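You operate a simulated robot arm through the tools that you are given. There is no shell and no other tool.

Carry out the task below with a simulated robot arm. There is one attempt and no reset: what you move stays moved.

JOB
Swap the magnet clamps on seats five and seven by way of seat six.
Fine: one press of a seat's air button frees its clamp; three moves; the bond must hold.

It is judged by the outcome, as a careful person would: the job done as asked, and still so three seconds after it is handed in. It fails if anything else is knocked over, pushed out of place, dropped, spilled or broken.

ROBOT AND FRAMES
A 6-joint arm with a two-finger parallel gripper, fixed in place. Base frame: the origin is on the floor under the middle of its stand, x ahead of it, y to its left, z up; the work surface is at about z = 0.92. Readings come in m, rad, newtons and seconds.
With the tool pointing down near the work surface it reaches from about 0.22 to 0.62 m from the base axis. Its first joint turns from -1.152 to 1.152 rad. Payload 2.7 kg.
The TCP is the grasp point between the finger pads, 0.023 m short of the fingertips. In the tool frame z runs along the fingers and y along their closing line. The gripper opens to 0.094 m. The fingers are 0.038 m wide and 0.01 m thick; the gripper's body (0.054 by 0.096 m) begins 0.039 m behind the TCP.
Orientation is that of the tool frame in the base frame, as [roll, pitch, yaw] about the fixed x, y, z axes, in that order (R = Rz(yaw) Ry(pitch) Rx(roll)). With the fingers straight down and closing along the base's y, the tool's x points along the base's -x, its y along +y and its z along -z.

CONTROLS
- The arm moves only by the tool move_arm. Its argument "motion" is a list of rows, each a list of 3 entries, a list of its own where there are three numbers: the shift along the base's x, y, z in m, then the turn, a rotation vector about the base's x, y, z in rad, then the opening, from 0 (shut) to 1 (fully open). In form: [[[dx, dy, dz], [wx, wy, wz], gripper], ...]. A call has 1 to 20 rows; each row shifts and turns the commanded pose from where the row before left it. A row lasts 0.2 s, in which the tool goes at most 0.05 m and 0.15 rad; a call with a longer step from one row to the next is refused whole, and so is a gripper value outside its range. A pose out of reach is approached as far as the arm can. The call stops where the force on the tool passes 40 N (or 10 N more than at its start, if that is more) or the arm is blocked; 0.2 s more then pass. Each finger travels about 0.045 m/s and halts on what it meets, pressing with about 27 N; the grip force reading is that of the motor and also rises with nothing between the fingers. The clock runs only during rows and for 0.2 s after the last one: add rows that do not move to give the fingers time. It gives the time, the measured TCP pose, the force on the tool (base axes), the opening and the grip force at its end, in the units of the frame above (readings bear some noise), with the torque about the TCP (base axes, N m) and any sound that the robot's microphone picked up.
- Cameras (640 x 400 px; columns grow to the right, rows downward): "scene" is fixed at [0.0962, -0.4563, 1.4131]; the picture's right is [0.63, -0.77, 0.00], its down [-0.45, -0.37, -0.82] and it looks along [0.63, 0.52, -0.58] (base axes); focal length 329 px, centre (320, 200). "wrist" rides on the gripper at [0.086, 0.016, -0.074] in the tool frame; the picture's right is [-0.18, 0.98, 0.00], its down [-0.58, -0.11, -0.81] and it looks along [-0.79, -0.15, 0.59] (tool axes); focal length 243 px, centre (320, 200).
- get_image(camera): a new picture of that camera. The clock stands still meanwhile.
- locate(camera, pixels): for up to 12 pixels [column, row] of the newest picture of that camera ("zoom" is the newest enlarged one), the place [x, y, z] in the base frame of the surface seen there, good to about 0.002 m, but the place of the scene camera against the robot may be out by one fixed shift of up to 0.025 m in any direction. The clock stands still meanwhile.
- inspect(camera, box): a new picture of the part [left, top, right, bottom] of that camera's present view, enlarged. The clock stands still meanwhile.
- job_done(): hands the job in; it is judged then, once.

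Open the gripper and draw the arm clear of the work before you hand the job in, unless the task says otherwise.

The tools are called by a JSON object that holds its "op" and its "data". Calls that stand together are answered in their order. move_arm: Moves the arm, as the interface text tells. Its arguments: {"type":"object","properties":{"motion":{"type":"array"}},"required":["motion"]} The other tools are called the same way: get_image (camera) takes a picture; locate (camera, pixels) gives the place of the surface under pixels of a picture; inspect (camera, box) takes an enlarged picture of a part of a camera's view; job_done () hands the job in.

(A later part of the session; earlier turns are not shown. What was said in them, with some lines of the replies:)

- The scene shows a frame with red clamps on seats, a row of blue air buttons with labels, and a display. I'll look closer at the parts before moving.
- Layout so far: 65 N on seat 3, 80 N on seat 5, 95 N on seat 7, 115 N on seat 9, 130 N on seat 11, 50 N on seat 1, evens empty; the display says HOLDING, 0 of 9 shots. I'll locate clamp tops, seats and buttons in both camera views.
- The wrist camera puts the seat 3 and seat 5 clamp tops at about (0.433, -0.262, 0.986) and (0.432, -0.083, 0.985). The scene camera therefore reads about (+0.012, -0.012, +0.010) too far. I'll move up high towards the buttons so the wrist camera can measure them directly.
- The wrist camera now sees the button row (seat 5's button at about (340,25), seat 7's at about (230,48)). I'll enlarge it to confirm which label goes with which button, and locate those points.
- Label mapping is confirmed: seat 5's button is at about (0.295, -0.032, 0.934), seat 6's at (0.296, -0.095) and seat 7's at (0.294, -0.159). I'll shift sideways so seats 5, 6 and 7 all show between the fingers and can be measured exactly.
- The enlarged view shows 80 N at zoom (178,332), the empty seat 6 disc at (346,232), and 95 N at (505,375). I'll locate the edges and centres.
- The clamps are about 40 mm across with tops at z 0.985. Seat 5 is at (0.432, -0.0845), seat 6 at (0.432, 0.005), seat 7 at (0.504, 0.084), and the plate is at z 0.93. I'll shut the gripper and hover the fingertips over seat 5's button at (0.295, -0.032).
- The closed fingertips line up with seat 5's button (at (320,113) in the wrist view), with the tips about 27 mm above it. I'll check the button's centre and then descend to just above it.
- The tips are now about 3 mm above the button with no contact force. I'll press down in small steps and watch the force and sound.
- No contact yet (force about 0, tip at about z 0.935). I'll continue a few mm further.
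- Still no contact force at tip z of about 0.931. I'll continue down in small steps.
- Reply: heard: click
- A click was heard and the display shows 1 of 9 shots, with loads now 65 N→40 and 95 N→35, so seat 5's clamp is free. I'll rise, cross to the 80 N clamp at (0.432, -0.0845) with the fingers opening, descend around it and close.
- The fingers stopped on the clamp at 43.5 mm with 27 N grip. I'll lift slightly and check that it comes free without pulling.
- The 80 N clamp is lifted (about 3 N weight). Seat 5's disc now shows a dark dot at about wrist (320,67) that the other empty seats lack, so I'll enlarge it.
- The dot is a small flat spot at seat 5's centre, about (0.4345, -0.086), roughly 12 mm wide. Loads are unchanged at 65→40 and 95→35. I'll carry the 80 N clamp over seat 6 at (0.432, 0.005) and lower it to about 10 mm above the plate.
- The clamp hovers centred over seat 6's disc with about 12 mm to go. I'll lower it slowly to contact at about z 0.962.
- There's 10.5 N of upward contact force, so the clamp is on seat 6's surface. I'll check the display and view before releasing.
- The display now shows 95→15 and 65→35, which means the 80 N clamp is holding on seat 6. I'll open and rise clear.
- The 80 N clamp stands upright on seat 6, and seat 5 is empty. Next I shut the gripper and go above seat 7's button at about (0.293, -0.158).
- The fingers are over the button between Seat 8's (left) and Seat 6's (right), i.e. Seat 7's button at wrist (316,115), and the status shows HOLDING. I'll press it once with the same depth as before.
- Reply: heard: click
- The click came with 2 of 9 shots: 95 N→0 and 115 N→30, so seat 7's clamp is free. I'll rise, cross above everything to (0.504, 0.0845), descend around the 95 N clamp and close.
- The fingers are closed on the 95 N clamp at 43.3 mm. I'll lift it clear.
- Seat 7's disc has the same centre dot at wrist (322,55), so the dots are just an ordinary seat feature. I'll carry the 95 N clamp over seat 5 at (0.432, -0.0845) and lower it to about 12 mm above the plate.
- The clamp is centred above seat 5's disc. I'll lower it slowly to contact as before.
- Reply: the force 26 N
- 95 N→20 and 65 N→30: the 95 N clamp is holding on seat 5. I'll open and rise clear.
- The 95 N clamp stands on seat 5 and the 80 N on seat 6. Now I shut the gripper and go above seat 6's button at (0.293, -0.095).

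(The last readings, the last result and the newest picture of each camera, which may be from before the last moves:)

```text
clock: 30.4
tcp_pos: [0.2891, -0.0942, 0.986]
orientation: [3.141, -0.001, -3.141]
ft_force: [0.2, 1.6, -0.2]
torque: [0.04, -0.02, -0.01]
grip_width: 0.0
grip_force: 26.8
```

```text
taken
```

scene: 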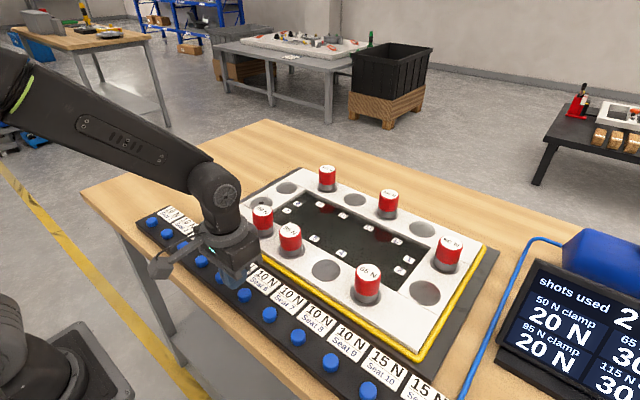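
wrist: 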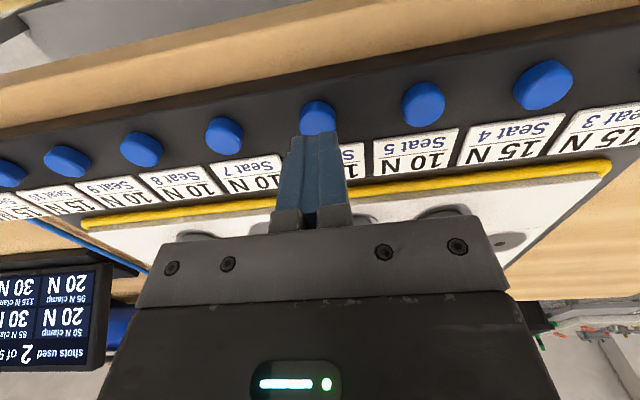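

The fingers are over the button between Seat 7's and Seat 5's, which is Seat 6's (wrist (318,118)). I'll press it once.

{"op": "move_arm", "data": {"motion": [[[0, 0, -0.014], [0, 0, 0], 0], [[0, 0, -0.0135], [0, 0, 0], 0], [[0, 0, -0.002], [0, 0, 0], 0], [[0, 0, -0.002], [0, 0, 0], 0], [[0, 0, -0.0015], [0, 0, 0], 0]]}}

{"op": "inspect", "data": {"camera": "scene", "box": [480, 230, 640, 400]}}

{"op": "get_image", "data": {"camera": "wrist"}}

```text
clock: 31.6
tcp_pos: [0.292, -0.0969, 0.9516]
orientation: [3.141, 0.001, -3.141]
ft_force: [-1.8, 1.0, 2.9]
torque: [0.01, -0.01, 0.06]
grip_width: 0.0
grip_force: 26.5
heard: click
```

```text
2.35 times, centred on (560, 315) of scene
```

zoom: 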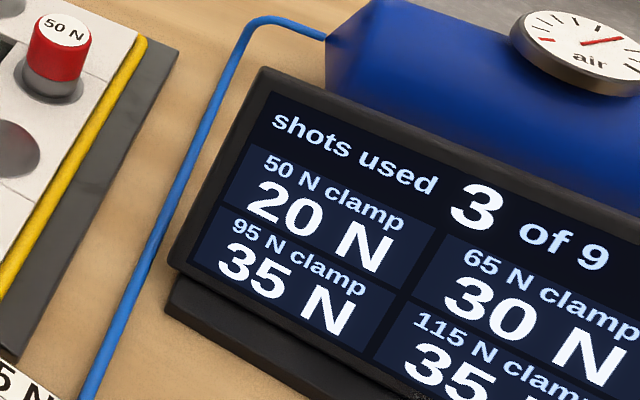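

```text
taken
```

wrist: 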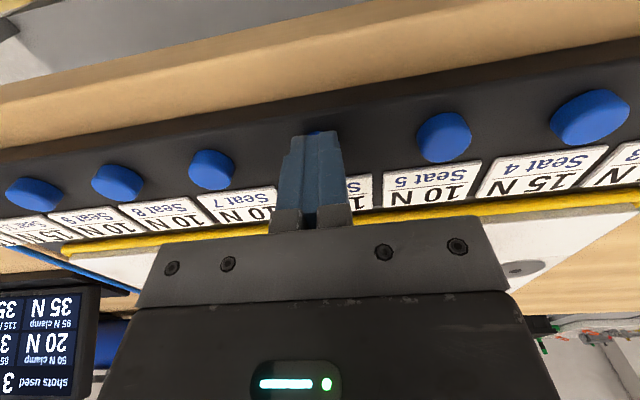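

3 of 9 shots, with 95 N→35 and 115 N→35, so the 80 N clamp on seat 6 is free. I'll rise, cross to (0.432, 0.0045), descend around it and close.

{"op": "move_arm", "data": {"motion": [[[0, 0, 0.045], [0, 0, 0], 0.3], [[0, 0, 0.045], [0, 0, 0], 0.75], [[0.03475, 0.0249, 0], [0, 0, 0], 0.75], [[0.03475, 0.0249, 0], [0, 0, 0], 0.75], [[0.03475, 0.0249, 0], [0, 0, 0], 0.75], [[0.03475, 0.0248, 0], [0, 0, 0], 0.75], [[0, 0, 0], [0, 0, 0], 0.75], [[0, 0, 0], [0, 0, 0], 0.75], [[0, 0, -0.039], [0, 0, 0], 0.75], [[0, 0, -0.039], [0, 0, 0], 0.75], [[0, 0, 0], [0, 0, 0], 0.75], [[0, 0, 0], [0, 0, 0], 0], [[0, 0, 0], [0, 0, 0], 0], [[0, 0, 0], [0, 0, 0], 0], [[0, 0, 0], [0, 0, 0], 0]]}}

```text
clock: 34.8
tcp_pos: [0.4315, 0.0048, 0.9631]
orientation: [3.141, -0.002, -3.14]
ft_force: [0.3, -0.3, -0.3]
torque: [-0.02, -0.05, -0.02]
grip_width: 0.0436
grip_force: 27.5
```

The fingers are closed on the 80 N clamp at 43.6 mm. I'll lift it clear.

{"op": "move_arm", "data": {"motion": [[[0, 0, 0.004], [0, 0, 0], 0], [[0, 0, 0.01], [0, 0, 0], 0], [[0, 0, 0.02], [0, 0, 0], 0], [[0, 0, 0.035], [0, 0, 0], 0], [[0, 0, 0.031], [0, 0, 0], 0]]}}

{"op": "get_image", "data": {"camera": "scene"}}

{"op": "get_image", "data": {"camera": "wrist"}}

```text
clock: 36.0
tcp_pos: [0.4321, 0.0033, 1.0643]
orientation: [-3.141, -0.001, -3.141]
ft_force: [-0.5, -0.2, -2.7]
torque: [-0.02, 0.01, -0.03]
grip_width: 0.0436
grip_force: 27.0
```

```text
taken
```

scene: 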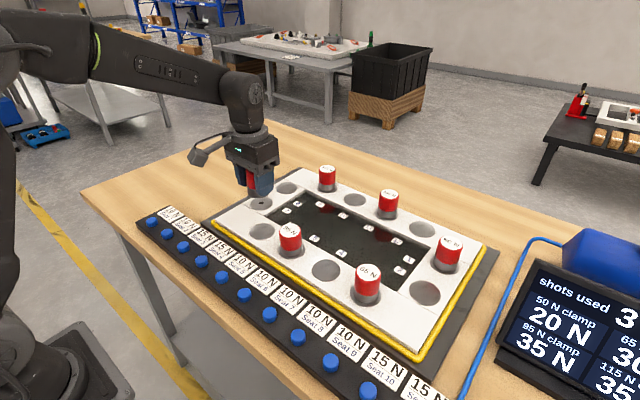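

```text
taken
```

wrist: 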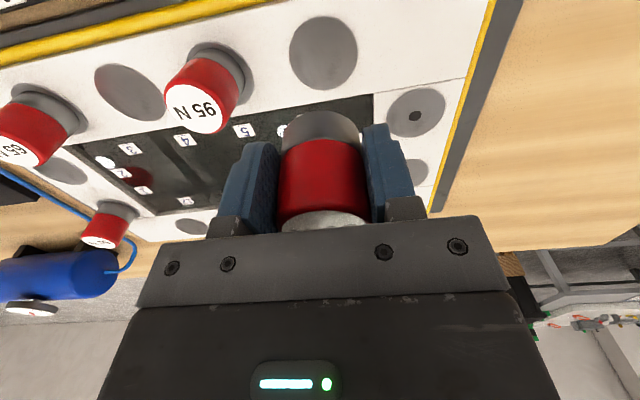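

The 80 N clamp is lifted, and seat 7's disc with its dot shows at wrist (414,116). I'll locate that before going there.

{"op": "locate", "data": {"camera": "wrist", "pixels": [[414, 116], [388, 112], [443, 106], [412, 92], [419, 136], [323, 52]]}}

```text
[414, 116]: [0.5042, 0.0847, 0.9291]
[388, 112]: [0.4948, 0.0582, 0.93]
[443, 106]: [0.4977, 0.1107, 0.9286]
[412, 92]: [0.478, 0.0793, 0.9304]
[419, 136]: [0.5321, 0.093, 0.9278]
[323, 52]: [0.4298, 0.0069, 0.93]
```

Seat 7's centre is (0.504, 0.0847). I'll carry the clamp there and lower it to about 12 mm above the plate.

{"op": "move_arm", "data": {"motion": [[[0.024, 0.0267, 0], [0, 0, 0], 0], [[0.024, 0.0267, 0], [0, 0, 0], 0], [[0.024, 0.0267, 0], [0, 0, 0], 0], [[0, 0, 0], [0, 0, 0], 0], [[0, 0, -0.03], [0, 0, 0], 0], [[0, 0, -0.03], [0, 0, 0], 0], [[0, 0, -0.026], [0, 0, 0], 0], [[0, 0, 0], [0, 0, 0], 0]]}}

{"op": "inspect", "data": {"camera": "scene", "box": [210, 140, 330, 240]}}

{"op": "get_image", "data": {"camera": "wrist"}}

```text
clock: 37.8
tcp_pos: [0.5034, 0.0832, 0.9767]
orientation: [3.14, 0.0, -3.141]
ft_force: [-0.6, 0.2, -3.3]
torque: [-0.02, 0.05, -0.02]
grip_width: 0.0437
grip_force: 27.6
```

```text
4.00 times, centred on (270, 190) of scene
```

zoom: 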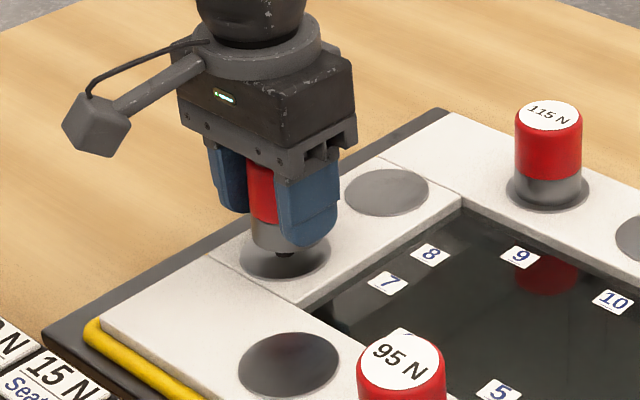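

```text
taken
```

wrist: 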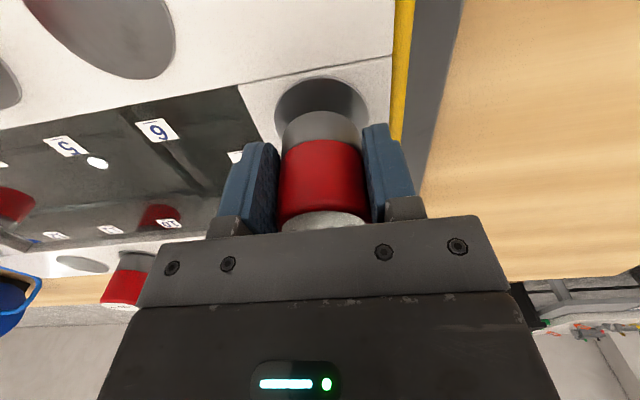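

The clamp is centred over seat 7's disc. I'll lower it slowly to contact.

{"op": "move_arm", "data": {"motion": [[[0, 0, -0.005], [0, 0, 0], 0], [[0, 0, -0.004], [0, 0, 0], 0], [[0, 0, -0.002], [0, 0, 0], 0], [[0, 0, -0.0015], [0, 0, 0], 0], [[0, 0, -0.001], [0, 0, 0], 0], [[0, 0, 0], [0, 0, 0], 0]]}}

{"op": "inspect", "data": {"camera": "scene", "box": [480, 230, 640, 400]}}

{"op": "inspect", "data": {"camera": "scene", "box": [210, 140, 330, 240]}}

```text
clock: 39.2
tcp_pos: [0.505, 0.0842, 0.9641]
orientation: [-3.141, -0.001, -3.14]
ft_force: [0.6, 0.7, -3.0]
torque: [0.0, 0.01, 0.01]
grip_width: 0.0434
grip_force: 26.5
```

```text
2.35 times, centred on (560, 315) of scene
```

zoom: 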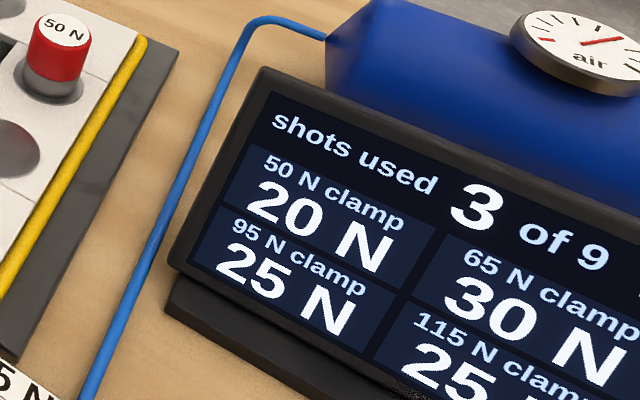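

```text
4.00 times, centred on (270, 190) of scene
```

zoom: 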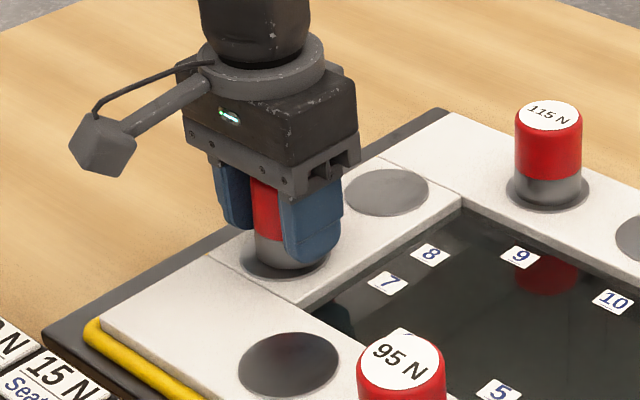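

The display already counts it (95→25, 115→25), but the force is still just the clamp's weight (-3 N). I'll lower a little more until it really touches before opening.

{"op": "move_arm", "data": {"motion": [[[0, 0, -0.0008], [0, 0, 0], 0], [[0, 0, -0.0007], [0, 0, 0], 0], [[0, 0, 0], [0, 0, 0], 0]]}}

```text
clock: 40.0
tcp_pos: [0.5054, 0.0842, 0.9638]
orientation: [3.141, 0.001, -3.141]
ft_force: [-2.5, -3.0, 7.5]
torque: [-0.09, 0.09, 0.0]
grip_width: 0.0434
grip_force: 26.8
```

The force is now +7.5 N upward, so the clamp is firmly seated on seat 7. I'll open and rise clear.

{"op": "move_arm", "data": {"motion": [[[0, 0, 0.0005], [0, 0, 0], 0.75], [[0, 0, 0], [0, 0, 0], 0.75], [[0, 0, 0], [0, 0, 0], 0.75], [[0, 0, 0], [0, 0, 0], 0.75], [[0, 0, 0.02], [0, 0, 0], 0.75], [[0, 0, 0.035], [0, 0, 0], 0.75], [[0, 0, 0.04], [0, 0, 0], 0.75], [[0, 0, 0.04], [0, 0, 0], 0.75], [[0, 0, 0.04], [0, 0, 0], 0.75], [[0, 0, 0], [0, 0, 0], 0.75]]}}

{"op": "get_image", "data": {"camera": "wrist"}}

{"op": "get_image", "data": {"camera": "scene"}}

```text
clock: 42.2
tcp_pos: [0.5036, 0.0812, 1.134]
orientation: [-3.141, -0.001, -3.141]
ft_force: [-0.3, 0.3, 0.3]
torque: [-0.01, 0.0, -0.02]
grip_width: 0.0706
grip_force: 0.1
```

```text
taken
```

wrist: 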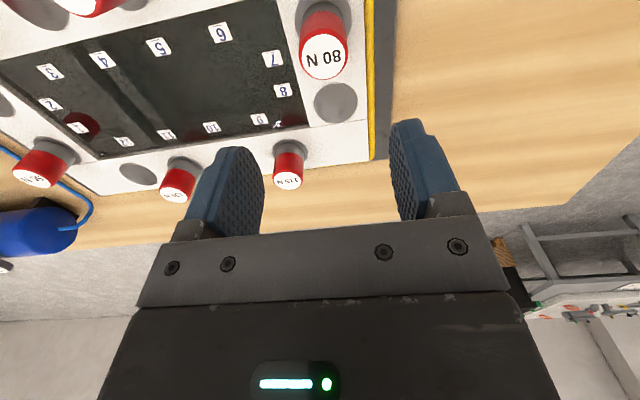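

```text
taken
```

scene: 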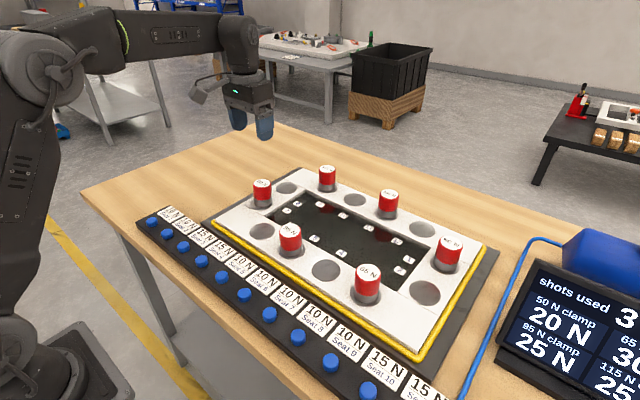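

80 N stands on seat 7 and 95 N on seat 5, with 3 of 9 shots used. I'll move high back to the starting place, fully open, to read the status on the display.

{"op": "move_arm", "data": {"motion": [[[0, 0, 0.04], [0, 0, 0], 1], [[-0.0124, -0.0407, 0.0015], [0, 0, 0], 1], [[-0.0124, -0.0407, 0.0015], [0, 0, 0], 1], [[-0.0124, -0.0407, 0.0015], [0, 0, 0], 1], [[-0.0124, -0.0407, 0.0015], [0, 0, 0], 1], [[-0.0124, -0.0407, 0.0015], [0, 0, 0], 1], [[-0.0124, -0.0407, 0.0015], [0, 0, 0], 1], [[-0.0124, -0.0407, 0.0015], [0, 0, 0], 1], [[-0.0124, -0.0407, 0.0015], [0, 0, 0], 1], [[0, 0, 0], [0, 0, 0], 1], [[0, 0, 0], [0, 0, 0], 1]]}}

{"op": "get_image", "data": {"camera": "wrist"}}

{"op": "inspect", "data": {"camera": "wrist", "box": [0, 80, 220, 230]}}

{"op": "inspect", "data": {"camera": "scene", "box": [200, 150, 500, 340]}}

```text
clock: 44.6
tcp_pos: [0.4041, -0.2411, 1.1869]
orientation: [-3.141, 0.0, 3.141]
ft_force: [-0.8, -0.7, -0.2]
torque: [0.01, -0.01, -0.01]
grip_width: 0.0939
grip_force: 0.1
```

```text
taken
```

wrist: 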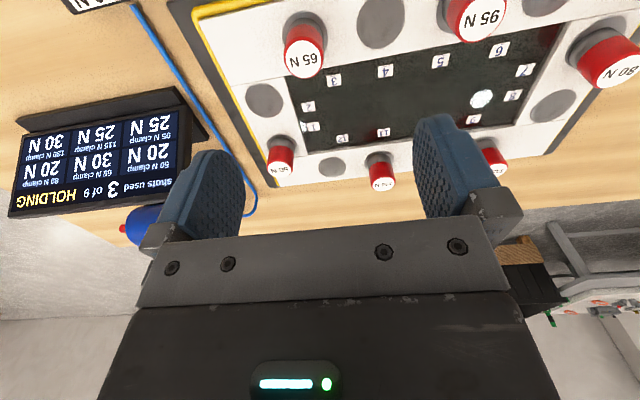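

```text
2.67 times, centred on (110, 155) of wrist
```

zoom: 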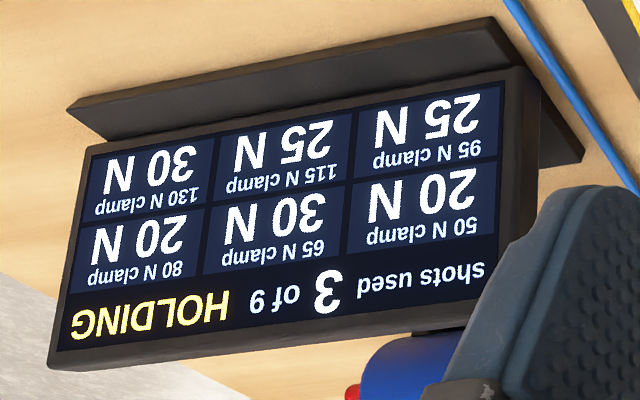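

```text
2.11 times, centred on (350, 245) of scene
```

zoom: 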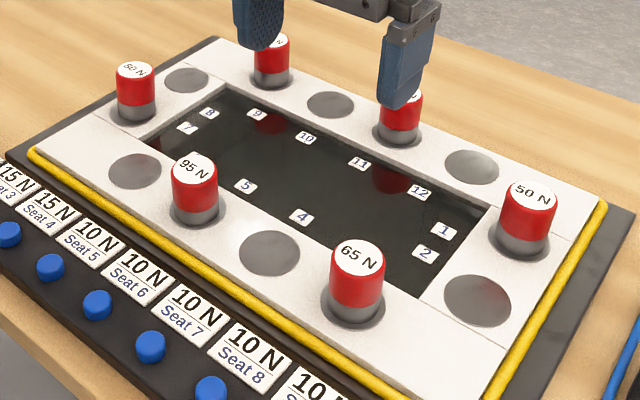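

The display reads HOLDING with 3 of 9 shots (95 N→25, 80 N→20). The views show 95 N on seat 5, 80 N on seat 7, seat 6 empty and everything else in place. The gripper is open and clear, so I'm handing the job in.

{"op": "job_done", "data": {}}

```text
The job is handed in.
```

The swap is done: the 95 N clamp is now on seat five, the 80 N clamp is on seat seven, and seat six is empty again.

- **Moves:** it took three, each with one press of that seat's air button. The 80 N clamp went from five to six, the 95 N from seven to five, then the 80 N from six to seven. The display shows 3 of 9 shots used.
- **Bond:** the display read HOLDING before I handed in. The highest load I read during the swap was 40 N, on the 65 N clamp.
- **Final loads:** the 95 N clamp carries 25 N and the 80 N clamp carries 20 N. The other four clamps carry the same loads as at the start.
- **Surroundings:** nothing else moved in the final pictures. The gripper is open and back at its starting place, clear of the work.
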